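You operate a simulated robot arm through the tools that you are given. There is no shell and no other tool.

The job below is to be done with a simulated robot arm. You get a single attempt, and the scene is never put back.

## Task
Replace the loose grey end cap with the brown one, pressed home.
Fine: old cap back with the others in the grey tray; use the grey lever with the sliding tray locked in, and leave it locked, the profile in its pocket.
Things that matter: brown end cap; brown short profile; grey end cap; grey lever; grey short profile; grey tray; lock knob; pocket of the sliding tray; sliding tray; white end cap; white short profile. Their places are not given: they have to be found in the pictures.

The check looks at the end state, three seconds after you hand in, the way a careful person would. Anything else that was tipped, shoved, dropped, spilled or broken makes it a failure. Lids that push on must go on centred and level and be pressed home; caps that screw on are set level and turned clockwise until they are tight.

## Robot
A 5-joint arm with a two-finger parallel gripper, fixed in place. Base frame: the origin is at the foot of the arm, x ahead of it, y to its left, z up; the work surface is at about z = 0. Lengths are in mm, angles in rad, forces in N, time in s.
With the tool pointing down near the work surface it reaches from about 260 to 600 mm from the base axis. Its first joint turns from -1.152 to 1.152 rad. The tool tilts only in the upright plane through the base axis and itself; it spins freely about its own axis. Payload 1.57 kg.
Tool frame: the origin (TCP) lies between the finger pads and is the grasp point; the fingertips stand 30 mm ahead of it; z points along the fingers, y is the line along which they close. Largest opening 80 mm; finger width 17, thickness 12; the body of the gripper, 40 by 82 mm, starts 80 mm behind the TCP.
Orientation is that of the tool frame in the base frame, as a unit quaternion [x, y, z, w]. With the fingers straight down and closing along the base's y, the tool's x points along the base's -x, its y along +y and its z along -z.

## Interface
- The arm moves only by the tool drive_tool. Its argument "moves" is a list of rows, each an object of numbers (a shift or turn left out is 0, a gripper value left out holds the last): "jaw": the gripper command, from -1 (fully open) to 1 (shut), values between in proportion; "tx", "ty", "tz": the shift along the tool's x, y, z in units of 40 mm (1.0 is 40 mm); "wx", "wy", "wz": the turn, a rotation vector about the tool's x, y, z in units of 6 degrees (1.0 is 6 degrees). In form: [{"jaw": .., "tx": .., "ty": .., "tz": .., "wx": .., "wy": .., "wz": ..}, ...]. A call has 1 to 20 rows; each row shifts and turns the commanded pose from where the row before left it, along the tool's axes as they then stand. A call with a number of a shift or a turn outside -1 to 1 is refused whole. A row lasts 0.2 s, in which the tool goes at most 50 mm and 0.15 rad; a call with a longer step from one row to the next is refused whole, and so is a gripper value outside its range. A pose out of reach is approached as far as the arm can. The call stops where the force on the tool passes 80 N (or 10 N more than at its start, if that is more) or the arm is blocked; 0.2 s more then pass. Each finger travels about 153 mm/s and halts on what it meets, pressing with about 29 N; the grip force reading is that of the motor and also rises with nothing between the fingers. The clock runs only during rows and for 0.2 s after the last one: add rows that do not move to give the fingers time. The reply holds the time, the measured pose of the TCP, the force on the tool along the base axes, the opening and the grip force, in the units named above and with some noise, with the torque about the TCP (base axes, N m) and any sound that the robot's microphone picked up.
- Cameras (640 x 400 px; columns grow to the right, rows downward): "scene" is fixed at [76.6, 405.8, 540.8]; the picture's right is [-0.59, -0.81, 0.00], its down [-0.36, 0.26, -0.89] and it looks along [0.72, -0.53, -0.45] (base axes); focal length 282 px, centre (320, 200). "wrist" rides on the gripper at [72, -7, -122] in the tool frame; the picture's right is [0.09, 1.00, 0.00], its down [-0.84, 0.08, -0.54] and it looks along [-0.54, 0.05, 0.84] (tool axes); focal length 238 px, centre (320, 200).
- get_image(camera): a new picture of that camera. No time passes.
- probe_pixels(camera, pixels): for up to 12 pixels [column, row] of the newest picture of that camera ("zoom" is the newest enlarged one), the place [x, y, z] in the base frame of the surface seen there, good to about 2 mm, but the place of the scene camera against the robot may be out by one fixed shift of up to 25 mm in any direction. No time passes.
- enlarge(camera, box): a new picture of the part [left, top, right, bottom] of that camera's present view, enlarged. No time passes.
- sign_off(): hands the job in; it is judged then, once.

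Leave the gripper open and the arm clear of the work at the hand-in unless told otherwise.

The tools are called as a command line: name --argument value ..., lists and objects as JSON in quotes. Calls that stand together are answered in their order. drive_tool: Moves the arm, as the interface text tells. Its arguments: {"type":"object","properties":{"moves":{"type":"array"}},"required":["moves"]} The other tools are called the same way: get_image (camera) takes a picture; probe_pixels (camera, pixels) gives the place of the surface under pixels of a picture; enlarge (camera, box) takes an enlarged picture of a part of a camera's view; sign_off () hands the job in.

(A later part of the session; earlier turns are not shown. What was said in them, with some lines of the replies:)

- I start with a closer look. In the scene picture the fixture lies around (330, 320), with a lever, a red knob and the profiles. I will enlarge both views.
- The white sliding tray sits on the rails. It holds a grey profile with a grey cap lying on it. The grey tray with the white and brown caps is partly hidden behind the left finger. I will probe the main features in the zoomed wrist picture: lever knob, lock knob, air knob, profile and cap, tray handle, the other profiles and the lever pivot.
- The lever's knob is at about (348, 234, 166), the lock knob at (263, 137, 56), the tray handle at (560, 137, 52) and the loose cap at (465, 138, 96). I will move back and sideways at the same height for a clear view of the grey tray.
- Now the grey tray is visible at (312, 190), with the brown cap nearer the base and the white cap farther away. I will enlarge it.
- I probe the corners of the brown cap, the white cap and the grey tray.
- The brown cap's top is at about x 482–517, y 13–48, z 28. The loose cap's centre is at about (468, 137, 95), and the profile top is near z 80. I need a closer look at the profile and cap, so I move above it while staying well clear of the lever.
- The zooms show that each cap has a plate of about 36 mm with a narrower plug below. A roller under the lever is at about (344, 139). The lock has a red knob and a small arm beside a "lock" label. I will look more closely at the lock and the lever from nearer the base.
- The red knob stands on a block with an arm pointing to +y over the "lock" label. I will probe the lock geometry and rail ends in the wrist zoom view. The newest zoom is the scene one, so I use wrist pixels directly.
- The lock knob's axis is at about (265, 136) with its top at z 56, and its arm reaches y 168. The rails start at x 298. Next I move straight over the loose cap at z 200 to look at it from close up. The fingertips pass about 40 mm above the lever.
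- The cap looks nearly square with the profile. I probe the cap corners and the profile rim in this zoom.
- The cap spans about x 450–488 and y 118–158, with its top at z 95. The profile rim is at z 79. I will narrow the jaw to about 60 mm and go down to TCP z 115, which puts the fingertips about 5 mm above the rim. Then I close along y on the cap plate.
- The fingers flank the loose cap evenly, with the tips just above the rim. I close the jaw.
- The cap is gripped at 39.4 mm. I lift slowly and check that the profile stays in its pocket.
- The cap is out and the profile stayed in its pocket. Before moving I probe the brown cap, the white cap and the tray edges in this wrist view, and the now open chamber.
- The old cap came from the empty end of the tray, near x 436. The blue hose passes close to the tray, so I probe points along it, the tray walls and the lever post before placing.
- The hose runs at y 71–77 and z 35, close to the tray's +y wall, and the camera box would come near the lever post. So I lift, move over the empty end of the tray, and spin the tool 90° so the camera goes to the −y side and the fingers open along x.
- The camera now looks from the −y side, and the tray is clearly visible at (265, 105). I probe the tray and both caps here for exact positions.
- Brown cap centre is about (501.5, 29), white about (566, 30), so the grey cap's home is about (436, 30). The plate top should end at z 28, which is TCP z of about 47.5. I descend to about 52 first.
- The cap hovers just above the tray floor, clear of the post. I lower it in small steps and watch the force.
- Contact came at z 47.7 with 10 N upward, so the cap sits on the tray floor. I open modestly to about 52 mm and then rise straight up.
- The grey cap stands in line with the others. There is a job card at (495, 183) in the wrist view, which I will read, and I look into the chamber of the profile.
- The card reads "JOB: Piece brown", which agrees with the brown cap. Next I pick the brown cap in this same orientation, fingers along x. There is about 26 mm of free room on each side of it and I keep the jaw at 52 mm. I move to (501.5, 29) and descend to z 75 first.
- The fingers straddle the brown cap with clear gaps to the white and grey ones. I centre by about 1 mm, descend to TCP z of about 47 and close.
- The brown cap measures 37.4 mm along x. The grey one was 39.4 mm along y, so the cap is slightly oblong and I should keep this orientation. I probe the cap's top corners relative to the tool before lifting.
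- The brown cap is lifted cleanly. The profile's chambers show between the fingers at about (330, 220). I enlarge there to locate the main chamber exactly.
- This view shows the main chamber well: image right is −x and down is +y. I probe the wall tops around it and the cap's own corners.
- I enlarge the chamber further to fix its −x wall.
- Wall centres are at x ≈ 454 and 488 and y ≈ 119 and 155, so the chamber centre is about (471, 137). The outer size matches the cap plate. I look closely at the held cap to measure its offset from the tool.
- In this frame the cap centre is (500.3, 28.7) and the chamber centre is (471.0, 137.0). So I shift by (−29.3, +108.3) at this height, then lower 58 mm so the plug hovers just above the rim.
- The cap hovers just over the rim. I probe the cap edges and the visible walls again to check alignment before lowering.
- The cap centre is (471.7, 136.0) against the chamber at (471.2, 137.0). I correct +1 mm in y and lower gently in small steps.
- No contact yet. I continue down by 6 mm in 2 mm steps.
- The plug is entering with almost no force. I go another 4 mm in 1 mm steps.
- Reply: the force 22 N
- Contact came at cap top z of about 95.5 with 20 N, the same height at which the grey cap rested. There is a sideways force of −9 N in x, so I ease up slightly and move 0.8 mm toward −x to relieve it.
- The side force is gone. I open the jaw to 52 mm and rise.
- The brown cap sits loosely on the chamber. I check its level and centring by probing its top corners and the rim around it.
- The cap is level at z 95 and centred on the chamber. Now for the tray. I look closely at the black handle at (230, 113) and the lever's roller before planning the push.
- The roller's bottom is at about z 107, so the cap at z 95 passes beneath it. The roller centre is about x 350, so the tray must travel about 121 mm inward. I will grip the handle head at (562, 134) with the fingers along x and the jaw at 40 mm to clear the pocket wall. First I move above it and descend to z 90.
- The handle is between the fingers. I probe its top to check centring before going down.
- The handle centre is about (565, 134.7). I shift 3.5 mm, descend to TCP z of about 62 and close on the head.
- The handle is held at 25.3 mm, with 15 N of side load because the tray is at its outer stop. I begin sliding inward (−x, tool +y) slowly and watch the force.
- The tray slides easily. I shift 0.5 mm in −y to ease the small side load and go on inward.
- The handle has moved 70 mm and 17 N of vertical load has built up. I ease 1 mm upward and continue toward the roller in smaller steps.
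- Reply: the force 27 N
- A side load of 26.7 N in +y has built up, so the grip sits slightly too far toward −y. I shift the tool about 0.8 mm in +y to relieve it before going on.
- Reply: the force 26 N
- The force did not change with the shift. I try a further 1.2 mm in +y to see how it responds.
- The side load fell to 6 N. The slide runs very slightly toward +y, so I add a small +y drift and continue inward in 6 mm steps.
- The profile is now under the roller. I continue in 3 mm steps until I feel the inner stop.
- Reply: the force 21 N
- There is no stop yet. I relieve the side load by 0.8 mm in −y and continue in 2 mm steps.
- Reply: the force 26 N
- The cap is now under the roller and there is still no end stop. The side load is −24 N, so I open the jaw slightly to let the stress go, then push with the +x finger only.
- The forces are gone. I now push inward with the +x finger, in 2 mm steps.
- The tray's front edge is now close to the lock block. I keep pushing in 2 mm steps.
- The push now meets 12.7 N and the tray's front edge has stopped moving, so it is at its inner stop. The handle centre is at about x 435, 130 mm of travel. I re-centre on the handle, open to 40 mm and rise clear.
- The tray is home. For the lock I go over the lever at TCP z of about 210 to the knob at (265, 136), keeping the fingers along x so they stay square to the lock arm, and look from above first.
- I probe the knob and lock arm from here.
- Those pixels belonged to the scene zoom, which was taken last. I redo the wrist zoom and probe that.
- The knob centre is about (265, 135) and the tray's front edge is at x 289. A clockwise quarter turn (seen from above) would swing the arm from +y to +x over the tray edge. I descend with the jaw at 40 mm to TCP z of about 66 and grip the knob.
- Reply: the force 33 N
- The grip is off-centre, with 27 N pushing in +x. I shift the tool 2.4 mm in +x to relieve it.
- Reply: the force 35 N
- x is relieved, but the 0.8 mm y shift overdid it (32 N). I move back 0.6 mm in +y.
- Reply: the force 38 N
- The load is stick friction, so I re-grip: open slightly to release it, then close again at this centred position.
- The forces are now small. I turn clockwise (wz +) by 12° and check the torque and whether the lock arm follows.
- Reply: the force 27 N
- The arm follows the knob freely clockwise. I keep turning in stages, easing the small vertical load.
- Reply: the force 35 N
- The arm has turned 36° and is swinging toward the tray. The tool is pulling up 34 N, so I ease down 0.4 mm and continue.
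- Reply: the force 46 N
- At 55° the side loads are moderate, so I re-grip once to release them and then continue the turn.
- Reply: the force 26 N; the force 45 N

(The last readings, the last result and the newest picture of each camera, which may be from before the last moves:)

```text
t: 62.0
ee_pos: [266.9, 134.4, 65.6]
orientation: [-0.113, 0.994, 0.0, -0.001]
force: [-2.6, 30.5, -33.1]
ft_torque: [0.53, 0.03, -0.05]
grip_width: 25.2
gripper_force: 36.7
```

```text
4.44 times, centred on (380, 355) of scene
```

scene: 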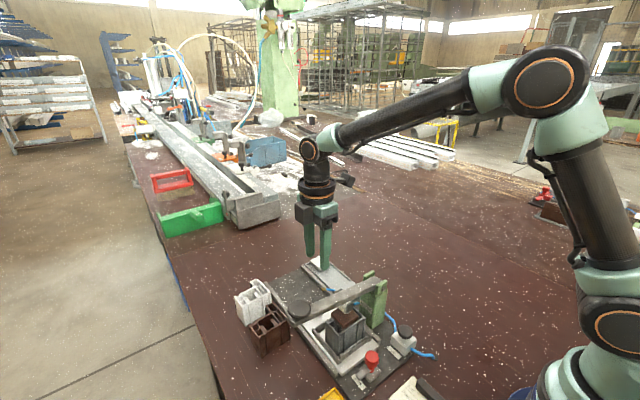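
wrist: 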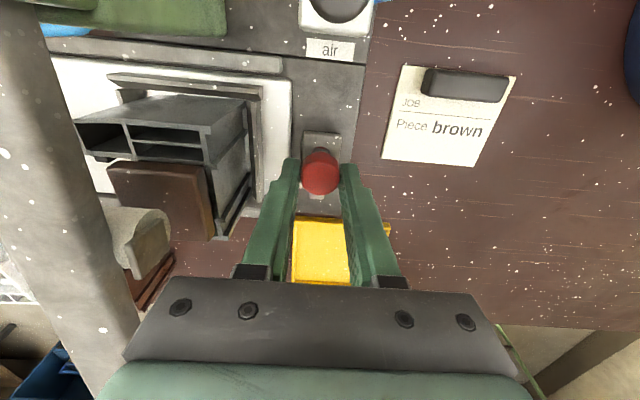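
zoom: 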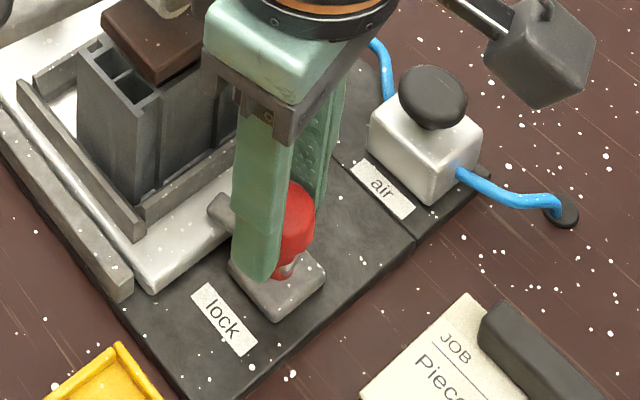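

77° so far. I continue in small steps until a stop or click is felt.

drive_tool --moves '[{"tz": 0.008}, {"wz": 0.6}, {"wz": 0.6}, {"wz": 0.6}, {"wz": 0.4}, {}]'

enlarge --camera "scene" --box '[320, 310, 440, 400]'

```text
t: 63.4
ee_pos: [266.2, 135.4, 65.9]
orientation: [0.001, 1.0, 0.001, 0.0]
force: [-3.6, 0.8, 10.3]
ft_torque: [0.01, -0.12, 0.32]
grip_width: 25.6
gripper_force: 36.6
```

```text
4.44 times, centred on (380, 355) of scene
```

zoom: 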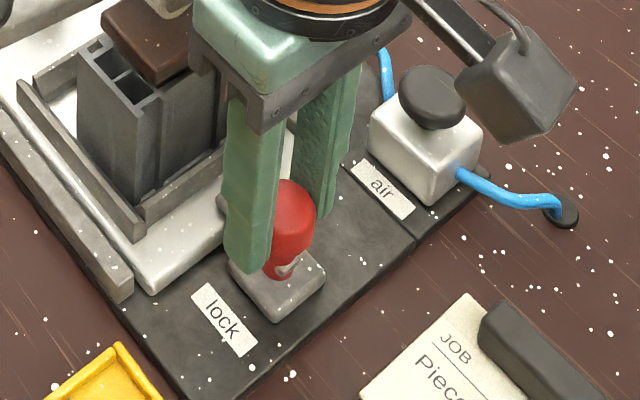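

It has turned 90° and a resisting torque of 0.32 N·m has appeared, so this looks like the end stop. I turn 4° more to confirm it is firm.

drive_tool --moves '[{"wz": 0.35}, {"wz": 0.35}, {}]'

get_image --camera "wrist"

```text
t: 64.2
ee_pos: [267.2, 135.1, 65.8]
orientation: [0.039, 0.999, 0.0, 0.001]
force: [12.7, -26.9, 8.8]
ft_torque: [-0.65, -0.25, 0.34]
grip_width: 25.5
gripper_force: 36.7
```

```text
taken
```

wrist: 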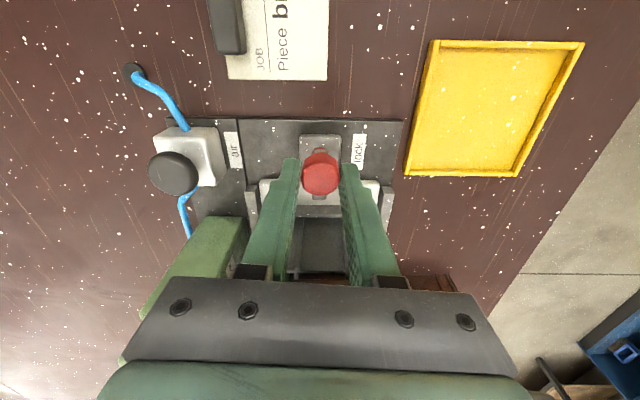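

The torque stays at 0.34 N·m while the tool turned, so the knob is at its stop and the fingers slipped. I release and rise to inspect the lock.

drive_tool --moves '[{"wz": -0.35}, {"wz": -0.35}, {"jaw": 0.2}, {"jaw": 0.0}, {"jaw": 0.0}, {"tz": -0.4}, {"tz": -0.8}, {"tz": -0.9}, {"tz": -0.9}, {"tz": -0.6}, {}]'

get_image --camera "wrist"

enlarge --camera "wrist" --box '[240, 80, 400, 200]'

enlarge --camera "scene" --box '[290, 270, 440, 400]'

```text
t: 66.6
ee_pos: [266.5, 134.6, 209.5]
orientation: [0.0, 1.0, 0.0, 0.0]
force: [0.6, -0.2, 0.7]
ft_torque: [0.0, 0.01, -0.03]
grip_width: 40.1
gripper_force: 0.1
```

```text
taken
```

wrist: 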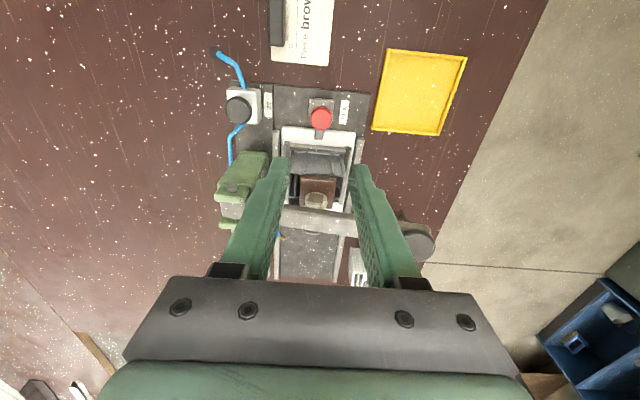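

```text
3.33 times, centred on (320, 140) of wrist
```

zoom: 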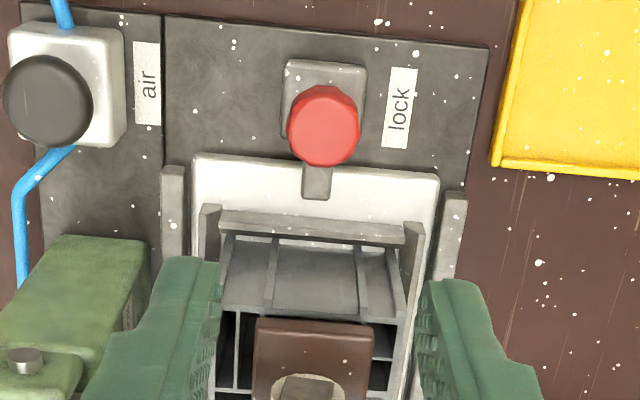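

```text
3.08 times, centred on (365, 335) of scene
```

zoom: 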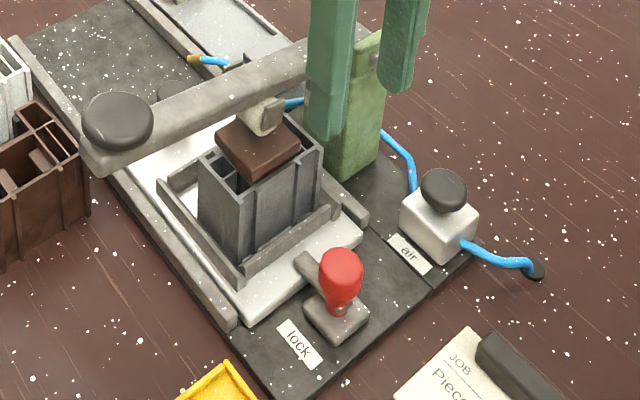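

The lock arm now lies over the tray's front edge, so the tray is locked. Next is the lever. I check what is below and around its knob by probing the lever knob, the red knob (for calibration) and the brown profile in the scene view.

probe_pixels --camera "zoom" --pixels '[[340, 265], [118, 115], [118, 95], [100, 130], [20, 220], [65, 110], [85, 195], [10, 265], [240, 150], [440, 185], [85, 165], [75, 245]]'

probe_pixels --camera "wrist" --pixels '[[320, 115], [420, 238], [408, 230], [430, 250], [355, 265], [318, 200], [300, 185], [335, 182], [300, 220], [365, 235], [239, 108], [228, 225]]'

```text
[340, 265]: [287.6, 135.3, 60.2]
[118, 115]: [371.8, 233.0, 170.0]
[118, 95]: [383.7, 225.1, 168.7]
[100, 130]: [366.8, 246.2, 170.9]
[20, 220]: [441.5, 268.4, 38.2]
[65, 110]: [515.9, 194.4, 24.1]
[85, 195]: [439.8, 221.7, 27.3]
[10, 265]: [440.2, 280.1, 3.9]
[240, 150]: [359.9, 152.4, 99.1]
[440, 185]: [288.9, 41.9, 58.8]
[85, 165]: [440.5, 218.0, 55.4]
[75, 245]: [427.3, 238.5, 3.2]
```

```text
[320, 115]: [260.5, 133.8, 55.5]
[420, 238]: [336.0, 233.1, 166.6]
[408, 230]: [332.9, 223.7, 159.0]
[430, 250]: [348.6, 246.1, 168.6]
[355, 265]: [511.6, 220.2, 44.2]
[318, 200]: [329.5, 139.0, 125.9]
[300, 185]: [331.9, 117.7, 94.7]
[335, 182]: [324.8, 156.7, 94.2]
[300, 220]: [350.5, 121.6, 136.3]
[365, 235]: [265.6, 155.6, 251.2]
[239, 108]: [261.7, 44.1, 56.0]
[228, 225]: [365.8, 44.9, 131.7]
```

The lever knob is at (348, 234) with its top at z 166, and nothing stands below it; the brown profile starts at x 416. I rise to z 230, move over the knob, and close the fingers to use them as a pusher.

drive_tool --moves '[{"tz": -0.5, "jaw": 1.0}, {"tx": -0.51, "ty": 0.62}, {"tx": -0.51, "ty": 0.62}, {"tx": -0.51, "ty": 0.62}, {"tx": -0.51, "ty": 0.62}, {}, {}]'

get_image --camera "wrist"

enlarge --camera "scene" --box '[250, 200, 400, 340]'

```text
t: 68.2
ee_pos: [348.2, 235.2, 229.2]
orientation: [0.001, 1.0, 0.0, -0.001]
force: [1.0, -0.1, 0.1]
ft_torque: [0.02, -0.01, 0.02]
grip_width: 0.1
gripper_force: 21.4
```

```text
taken
```

wrist: 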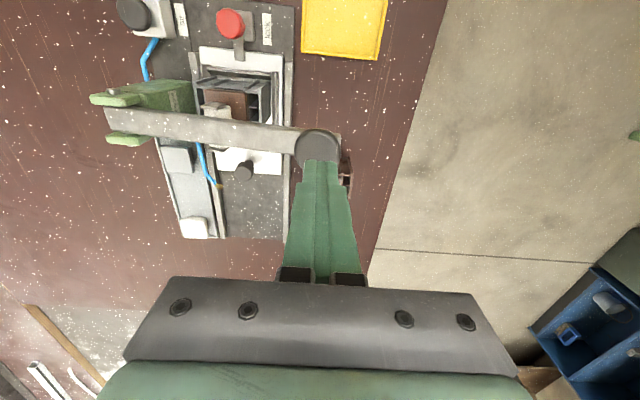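

```text
2.86 times, centred on (325, 270) of scene
```

zoom: 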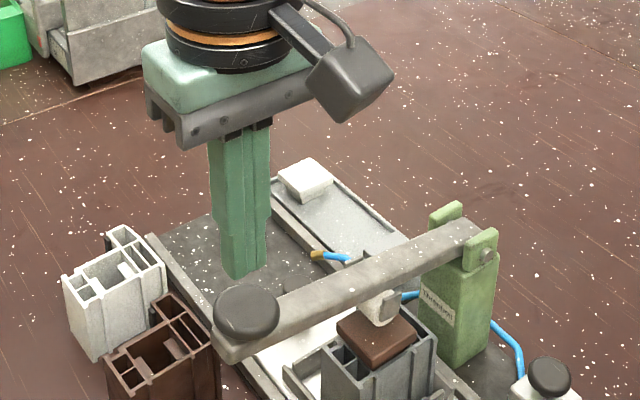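

I probe the lever knob once more to check the fingertips are centred over it.

probe_pixels --camera "wrist" --pixels '[[300, 148], [336, 148], [318, 133], [318, 150], [250, 130], [200, 122], [122, 120]]'

```text
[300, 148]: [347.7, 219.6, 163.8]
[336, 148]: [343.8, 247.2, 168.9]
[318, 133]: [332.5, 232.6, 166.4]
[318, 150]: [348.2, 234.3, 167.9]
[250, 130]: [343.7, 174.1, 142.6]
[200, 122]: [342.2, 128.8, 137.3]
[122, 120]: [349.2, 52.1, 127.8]
```

The fingertips are centred over the knob (348, 234, top z 167). I descend to just above it, then press in small steps while watching force and sound.

drive_tool --moves '[{"tz": 0.4}, {"tz": 0.25}, {"tz": 0.05}, {"tz": 0.05}, {}]'

```text
t: 69.4
ee_pos: [348.1, 234.4, 199.4]
orientation: [0.001, 1.0, 0.001, 0.0]
force: [0.5, -0.3, 0.8]
ft_torque: [0.01, -0.01, -0.01]
grip_width: 0.0
gripper_force: 21.8
```

drive_tool --moves '[{"tz": 0.05}, {"tz": 0.05}, {"tz": 0.05}, {"tz": 0.05}, {"tz": 0.05}, {}]'

enlarge --camera "scene" --box '[270, 240, 400, 350]'

```text
t: 70.8
ee_pos: [348.8, 235.3, 189.3]
orientation: [0.0, 1.0, 0.0, 0.0]
force: [0.8, 0.6, 1.3]
ft_torque: [0.03, -0.05, -0.03]
grip_width: 0.0
gripper_force: 20.9
```

```text
3.64 times, centred on (335, 295) of scene
```

zoom: 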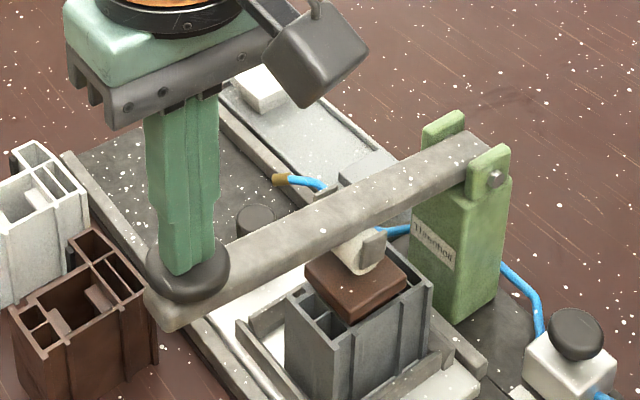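

The fingers are on the knob and the lever follows with almost no force. I continue down in 2 mm steps.

drive_tool --moves '[{"tz": 0.05}, {"tz": 0.05}, {"tz": 0.05}, {"tz": 0.05}, {"tz": 0.05}, {}]'

enlarge --camera "scene" --box '[270, 240, 400, 350]'

```text
t: 72.2
ee_pos: [349.1, 235.2, 178.9]
orientation: [0.0, 1.0, -0.001, 0.0]
force: [-0.6, 0.4, 1.8]
ft_torque: [0.08, 0.02, -0.01]
grip_width: 0.0
gripper_force: 21.4
```

```text
3.64 times, centred on (335, 295) of scene
```

zoom: 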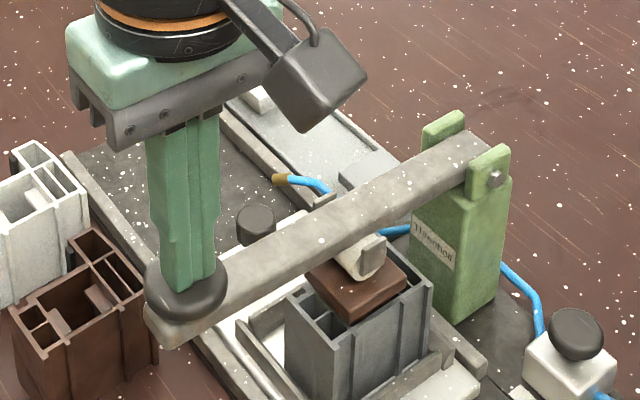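

The roller is nearing the cap. I go on in 1.5 mm steps.

drive_tool --moves '[{"tz": 0.04}, {"tz": 0.04}, {"tz": 0.04}, {"tz": 0.04}, {"tz": 0.04}, {}]'

enlarge --camera "scene" --box '[270, 240, 400, 350]'

```text
t: 73.6
ee_pos: [346.7, 235.0, 171.9]
orientation: [0.001, 1.0, 0.0, 0.0]
force: [1.2, -0.6, 1.1]
ft_torque: [0.01, -0.01, 0.0]
grip_width: 0.0
gripper_force: 21.0
```

```text
3.64 times, centred on (335, 295) of scene
```

zoom: 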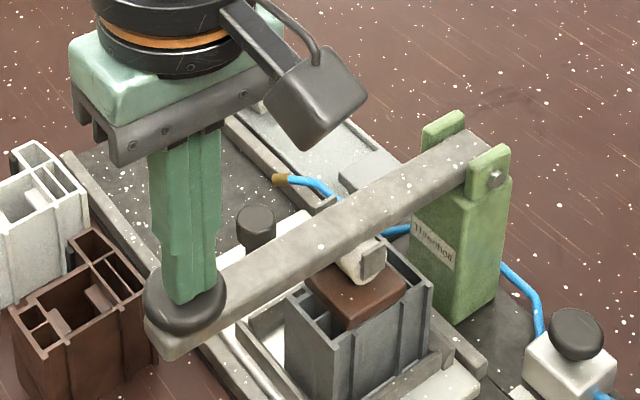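

drive_tool --moves '[{"tz": 0.04}, {"tz": 0.04}, {"tz": 0.04}, {"tz": 0.04}, {}]'

enlarge --camera "scene" --box '[270, 240, 400, 350]'

```text
t: 74.8
ee_pos: [348.4, 235.9, 164.9]
orientation: [0.0, 1.0, 0.0, 0.0]
force: [-12.3, -3.6, 33.0]
ft_torque: [-0.35, 0.29, -0.07]
grip_width: 0.0
gripper_force: 21.5
```

```text
3.64 times, centred on (335, 295) of scene
```

zoom: 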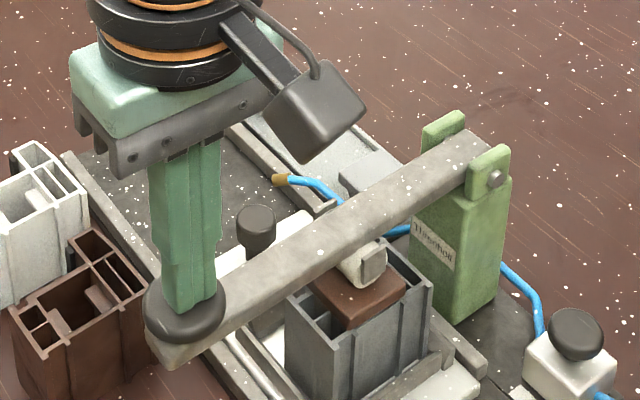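

The roller now presses the cap, with 33 N at the knob. I keep pressing in 1.5 mm steps.

drive_tool --moves '[{"tz": 0.04}, {"tz": 0.04}, {"tz": 0.04}, {}]'

enlarge --camera "scene" --box '[310, 270, 390, 340]'

```text
t: 75.8
ee_pos: [347.9, 235.9, 164.2]
orientation: [0.0, 1.0, 0.002, 0.002]
force: [-22.1, -1.5, 60.7]
ft_torque: [-0.41, 0.63, -0.05]
grip_width: 0.0
gripper_force: 21.4
```

```text
5.71 times, centred on (350, 305) of scene
```

zoom: 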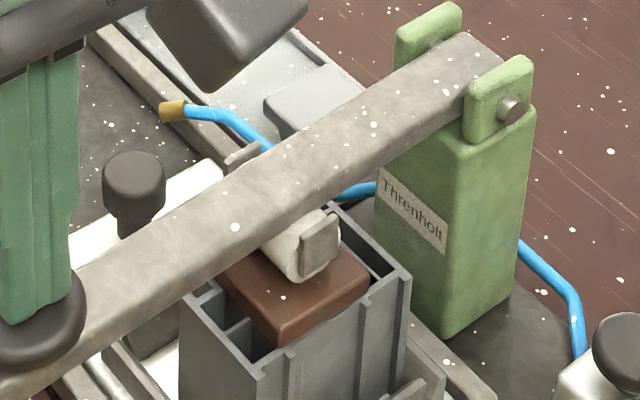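

60 N so far with little movement. I continue; the cap should snap in at some force.

drive_tool --moves '[{"tz": 0.03}, {"tz": 0.03}, {"tz": 0.03}, {}]'

enlarge --camera "scene" --box '[310, 270, 390, 340]'

```text
t: 76.4
ee_pos: [348.2, 235.0, 164.5]
orientation: [-0.001, 1.0, 0.002, 0.002]
force: [-12.4, -7.4, 33.4]
ft_torque: [-0.5, 0.36, -0.07]
grip_width: 0.0
gripper_force: 21.2
stopped in row 3: the force on the tool passed its limit at 81 N (the readings are from after the stop); the commanded pose is now the measured one
```

```text
5.71 times, centred on (350, 305) of scene
```

zoom: 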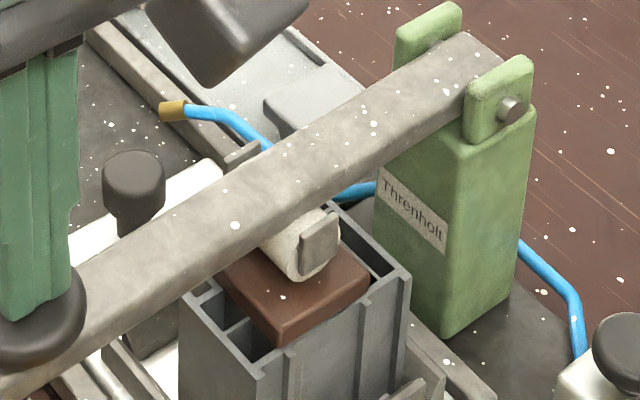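

The call stopped at 81 N with no click. I probe the cap's top height and the roller in the scene view (which reads about 4 mm high) to see whether the cap has moved.

probe_pixels --camera "zoom" --pixels '[[275, 310], [345, 285], [250, 280], [290, 320], [210, 290], [265, 372], [405, 285], [318, 250], [300, 270], [320, 120], [235, 225], [35, 340]]'

get_image --camera "wrist"

```text
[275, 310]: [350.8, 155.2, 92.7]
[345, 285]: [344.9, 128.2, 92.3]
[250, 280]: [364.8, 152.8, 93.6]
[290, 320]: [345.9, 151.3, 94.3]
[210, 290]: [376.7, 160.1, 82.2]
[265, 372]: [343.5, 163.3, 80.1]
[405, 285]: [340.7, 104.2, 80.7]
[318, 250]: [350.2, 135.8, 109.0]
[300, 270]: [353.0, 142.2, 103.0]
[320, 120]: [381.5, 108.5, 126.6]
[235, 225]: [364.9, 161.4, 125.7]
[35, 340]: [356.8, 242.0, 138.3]
```

```text
taken
```

wrist: 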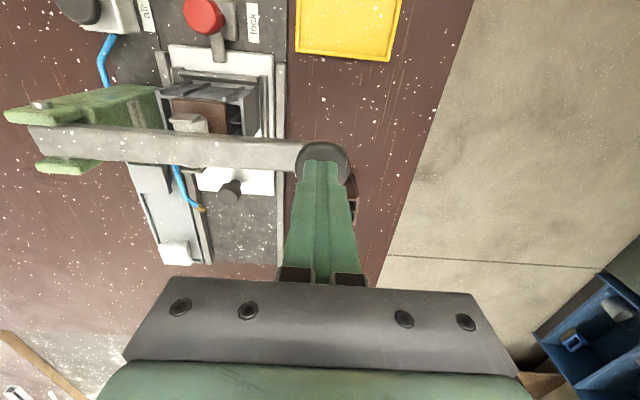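

enlarge --camera "scene" --box '[330, 290, 370, 325]'

enlarge --camera "wrist" --box '[150, 70, 290, 160]'

```text
11.43 times, centred on (350, 308) of scene
```

zoom: 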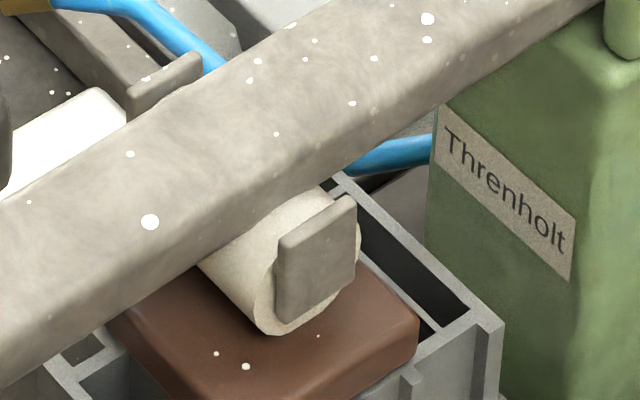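

```text
4.44 times, centred on (220, 115) of wrist
```

zoom: 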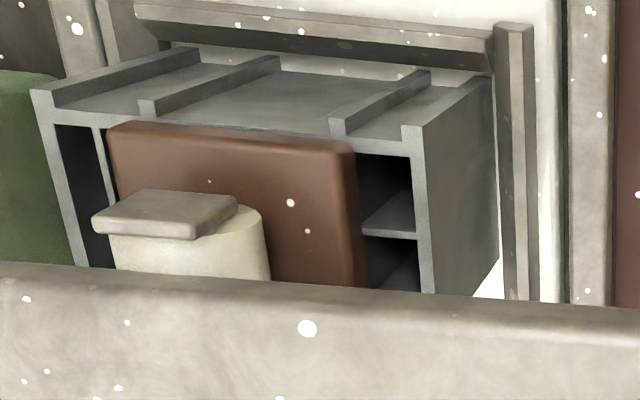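

By the scene probes the cap stands about 12 mm above the rim, down from 16, so it has moved partway. I keep pressing in finer steps.

drive_tool --moves '[{"tz": 0.02}, {"tz": 0.02}, {"tz": 0.02}, {"tz": 0.02}, {"tz": 0.02}, {"tz": 0.02}]'

```text
t: 77.5
ee_pos: [348.3, 237.0, 164.7]
orientation: [0.0, 1.0, 0.001, 0.001]
force: [-12.7, -8.9, 33.2]
ft_torque: [-0.54, 0.36, -0.11]
grip_width: 0.0
gripper_force: 21.2
stopped in row 5: the force on the tool passed its limit at 81 N (the readings are from after the stop); the commanded pose is now the measured one
```

It stops at 81 N again. Before pushing harder I measure the cap against the rim through the wrist camera, averaging several points.

enlarge --camera "wrist" --box '[150, 70, 290, 160]'

probe_pixels --camera "zoom" --pixels '[[130, 145], [200, 150], [270, 160], [320, 165], [300, 200], [310, 250], [330, 210], [340, 270], [60, 115], [380, 148], [415, 180], [425, 260]]'

```text
4.44 times, centred on (220, 115) of wrist
```

zoom: 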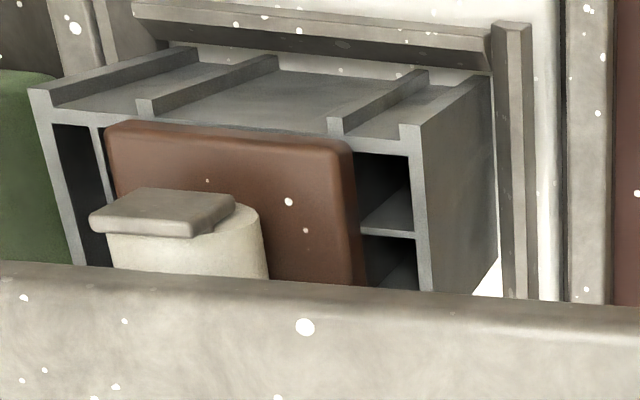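

```text
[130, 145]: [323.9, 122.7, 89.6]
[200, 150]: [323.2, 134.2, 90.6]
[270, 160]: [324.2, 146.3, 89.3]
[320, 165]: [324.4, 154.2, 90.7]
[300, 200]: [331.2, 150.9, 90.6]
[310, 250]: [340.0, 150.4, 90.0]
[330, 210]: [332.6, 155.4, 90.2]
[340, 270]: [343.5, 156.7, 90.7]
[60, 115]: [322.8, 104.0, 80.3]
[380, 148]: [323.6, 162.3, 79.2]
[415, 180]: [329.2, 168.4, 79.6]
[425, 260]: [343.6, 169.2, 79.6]
```

The cap top is now at z 90.2 against the rim at 79.7, so it has moved down more than 5 mm and meets a hard stop at 81 N. It looks seated. I press once more firmly to be sure, then rise and see how the lever behaves.

drive_tool --moves '[{"tz": 0.02}, {"tz": 0.02}, {"tz": 0.015}, {}, {}]'

drive_tool --moves '[{"tz": 0.01}, {"tz": 0.005}, {}, {}]'

```text
t: 78.8
ee_pos: [349.9, 236.2, 163.8]
orientation: [0.001, 1.0, 0.003, 0.004]
force: [-11.3, -17.9, 61.8]
ft_torque: [-0.97, 0.66, -0.04]
grip_width: 0.2
gripper_force: 21.5
```

```text
t: 79.8
ee_pos: [349.1, 237.5, 163.6]
orientation: [0.001, 1.0, 0.002, 0.004]
force: [-17.5, -14.7, 68.0]
ft_torque: [-0.91, 0.74, -0.02]
grip_width: 0.1
gripper_force: 20.7
```

There is no further movement at about 68 N held. I rise slowly off the knob and watch the lever.

drive_tool --moves '[{"tz": -0.05}, {"tz": -0.1}, {"tz": -0.2}, {"tz": -0.3}, {"tz": -0.4}, {}]'

get_image --camera "wrist"

enlarge --camera "scene" --box '[270, 240, 400, 350]'

```text
t: 81.2
ee_pos: [348.5, 237.4, 201.7]
orientation: [0.0, 1.0, 0.0, 0.001]
force: [-0.5, -0.4, -0.1]
ft_torque: [0.02, -0.04, 0.03]
grip_width: 0.0
gripper_force: 21.6
```

```text
taken
```

wrist: 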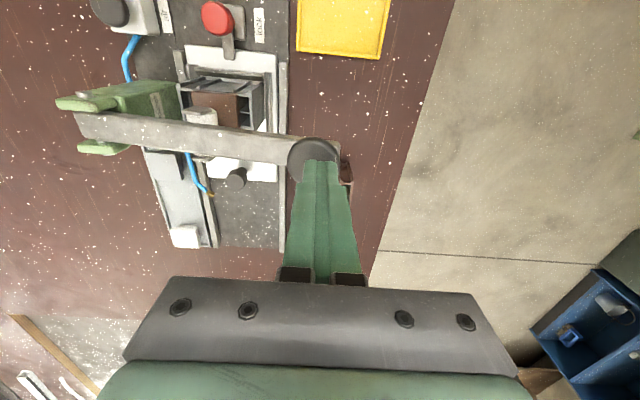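

```text
3.64 times, centred on (335, 295) of scene
```

zoom: 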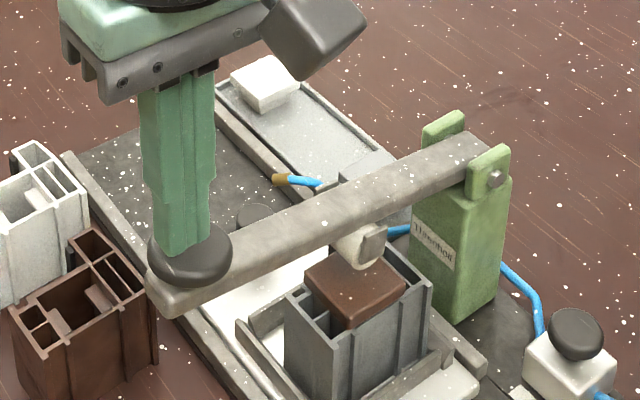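

The lever springs back up by itself. I rise fully clear so it returns to rest, then move over to inspect the cap.

drive_tool --moves '[{"tz": -0.5}, {"tz": -0.7}, {"tz": -0.7}, {"tx": 0.5}, {"tx": 0.8, "ty": -0.5}, {"tx": 0.5, "ty": -0.7}, {"ty": -0.7}, {"ty": -0.6}, {"jaw": -1}, {}]'

get_image --camera "wrist"

enlarge --camera "wrist" --box '[250, 80, 390, 200]'

enlarge --camera "scene" --box '[310, 270, 390, 340]'

```text
t: 83.3
ee_pos: [273.3, 136.9, 277.8]
orientation: [0.001, 1.0, 0.001, 0.002]
force: [-0.3, 0.1, -0.7]
ft_torque: [0.04, -0.02, -0.01]
grip_width: 80.0
gripper_force: 0.1
```

```text
taken
```

wrist: 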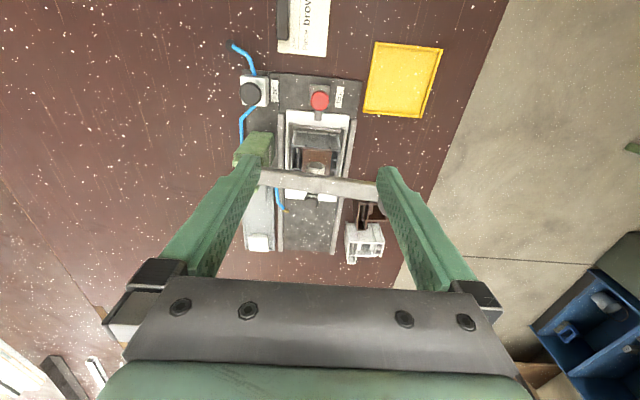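

```text
3.33 times, centred on (320, 140) of wrist
```

zoom: 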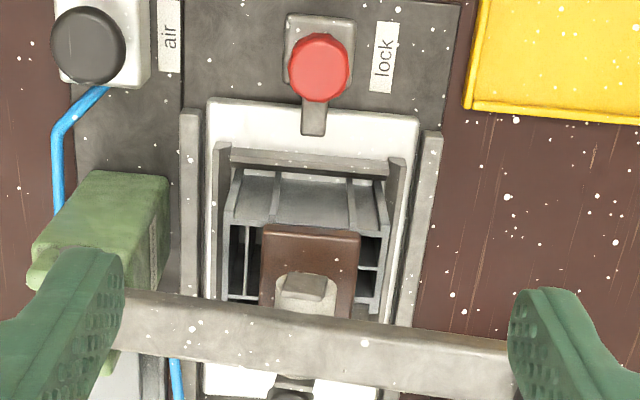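

```text
5.71 times, centred on (350, 305) of scene
```

zoom: 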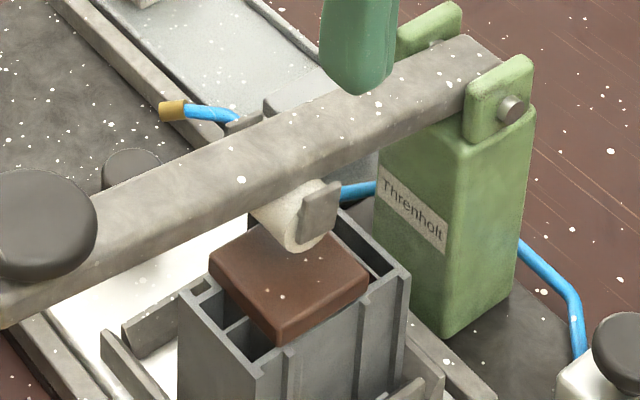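

The lever is back up. Now I probe the cap's corners against the rim in this scene zoom to check that it is level and seated.

probe_pixels --camera "zoom" --pixels '[[222, 262], [276, 322], [355, 280], [265, 240], [290, 280], [250, 290], [320, 300], [190, 290], [258, 370], [400, 275], [345, 222], [375, 245]]'

enlarge --camera "scene" --box '[328, 292, 368, 327]'

```text
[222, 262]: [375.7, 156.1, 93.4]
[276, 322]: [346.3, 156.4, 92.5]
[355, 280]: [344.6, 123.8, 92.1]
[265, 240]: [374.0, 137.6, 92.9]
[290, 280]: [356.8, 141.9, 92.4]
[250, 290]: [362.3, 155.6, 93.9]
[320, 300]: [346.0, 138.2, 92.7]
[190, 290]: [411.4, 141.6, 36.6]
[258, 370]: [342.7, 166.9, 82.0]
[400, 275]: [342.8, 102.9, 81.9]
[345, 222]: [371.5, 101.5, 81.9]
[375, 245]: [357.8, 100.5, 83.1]
```

```text
11.43 times, centred on (348, 310) of scene
```

zoom: 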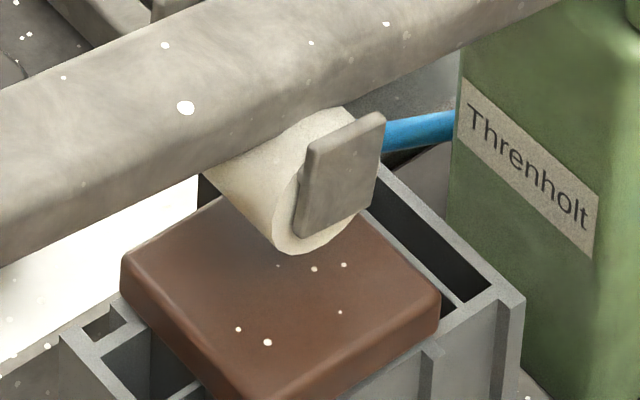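

enlarge --camera "scene" --box '[332, 308, 372, 338]'

```text
13.33 times, centred on (352, 323) of scene
```

zoom: 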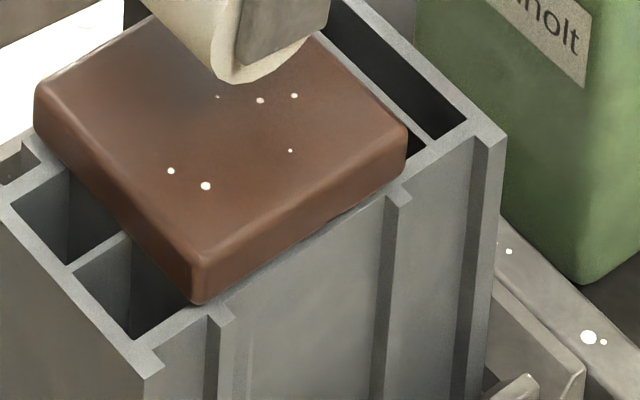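

The plate sits flush on the profile's rim all round, centred and level. I raise the arm to a clear position with the gripper open and take a last look at everything.

drive_tool --moves '[{"jaw": -1, "tz": -0.8}, {"tz": -0.8}, {"tz": -0.8, "ty": -0.5}, {"ty": -0.9}, {"ty": -0.9}, {}]'

get_image --camera "wrist"

get_image --camera "scene"

enlarge --camera "scene" --box '[220, 240, 450, 400]'

enlarge --camera "wrist" --box '[280, 60, 460, 240]'

```text
t: 84.8
ee_pos: [273.1, 44.6, 375.3]
orientation: [0.0, 1.0, 0.001, 0.002]
force: [-0.6, -0.1, 0.2]
ft_torque: [0.0, 0.0, 0.02]
grip_width: 80.0
gripper_force: 0.0
```

```text
taken
```

wrist: 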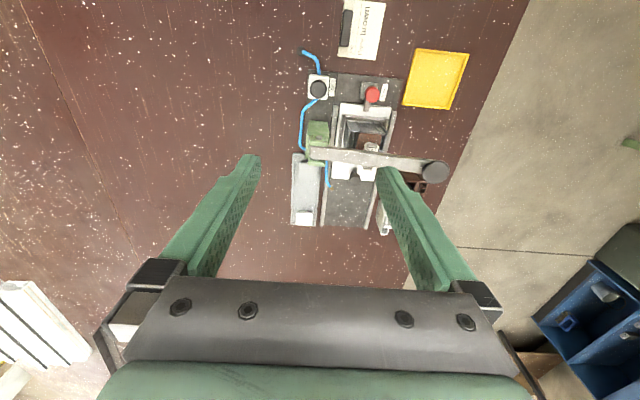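

```text
taken
```

scene: 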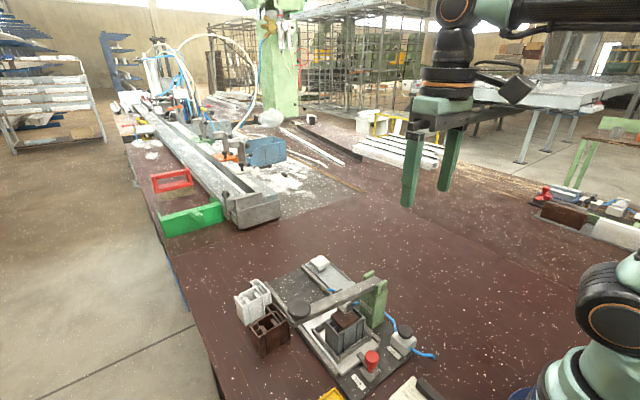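

```text
2.50 times, centred on (335, 320) of scene
```

zoom: 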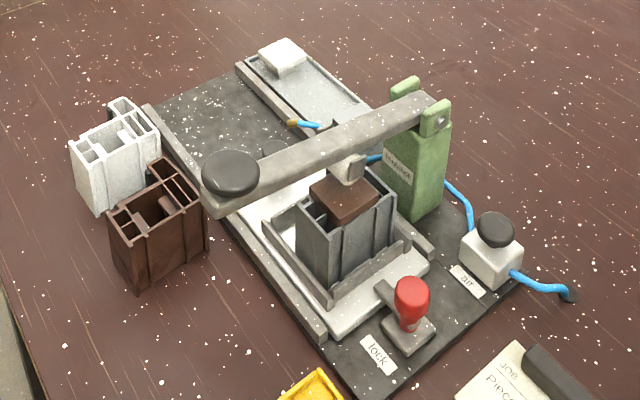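

```text
2.22 times, centred on (370, 150) of wrist
```

zoom: 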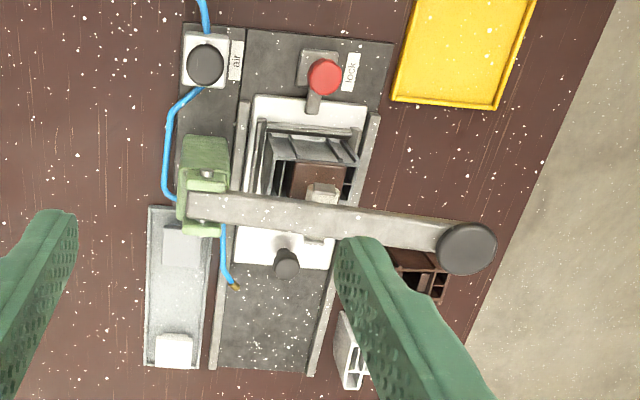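

The brown cap is flush on the grey profile and the profile is in its pocket. The tray is in with the lock arm over its edge, and the lever is back at rest. The grey cap stands beside the white one in the grey tray. The other profiles have not moved, and the arm is clear with the gripper open. I hand in.

sign_off

```text
The job is handed in.
```

I fitted the brown end cap to the grey profile, pressed it home with the grey lever, and handed the job in. I don't have the check's verdict.

- **Brown cap:** it is level and centred, with no gap visible at the rim. It went down about 5 mm under the lever and then met a hard stop at about 80 N. The microphone picked up no click.
- **Old grey cap:** it is upright in the grey tray, in line with the white cap. I turned it 90° when placing it, to stay clear of the lever post and hose.
- **Sliding tray:** it is pushed in to its stop and locked, with the lock arm over its front edge. The profile is in its pocket.
- **Lever:** it sprang back up to rest after pressing.
- **Everything else:** the other profiles look untouched in the final pictures. The arm is clear and the gripper is open.

The job card by the fixture says "Piece brown". I took that to mean the cap and left the brown profile where it was.
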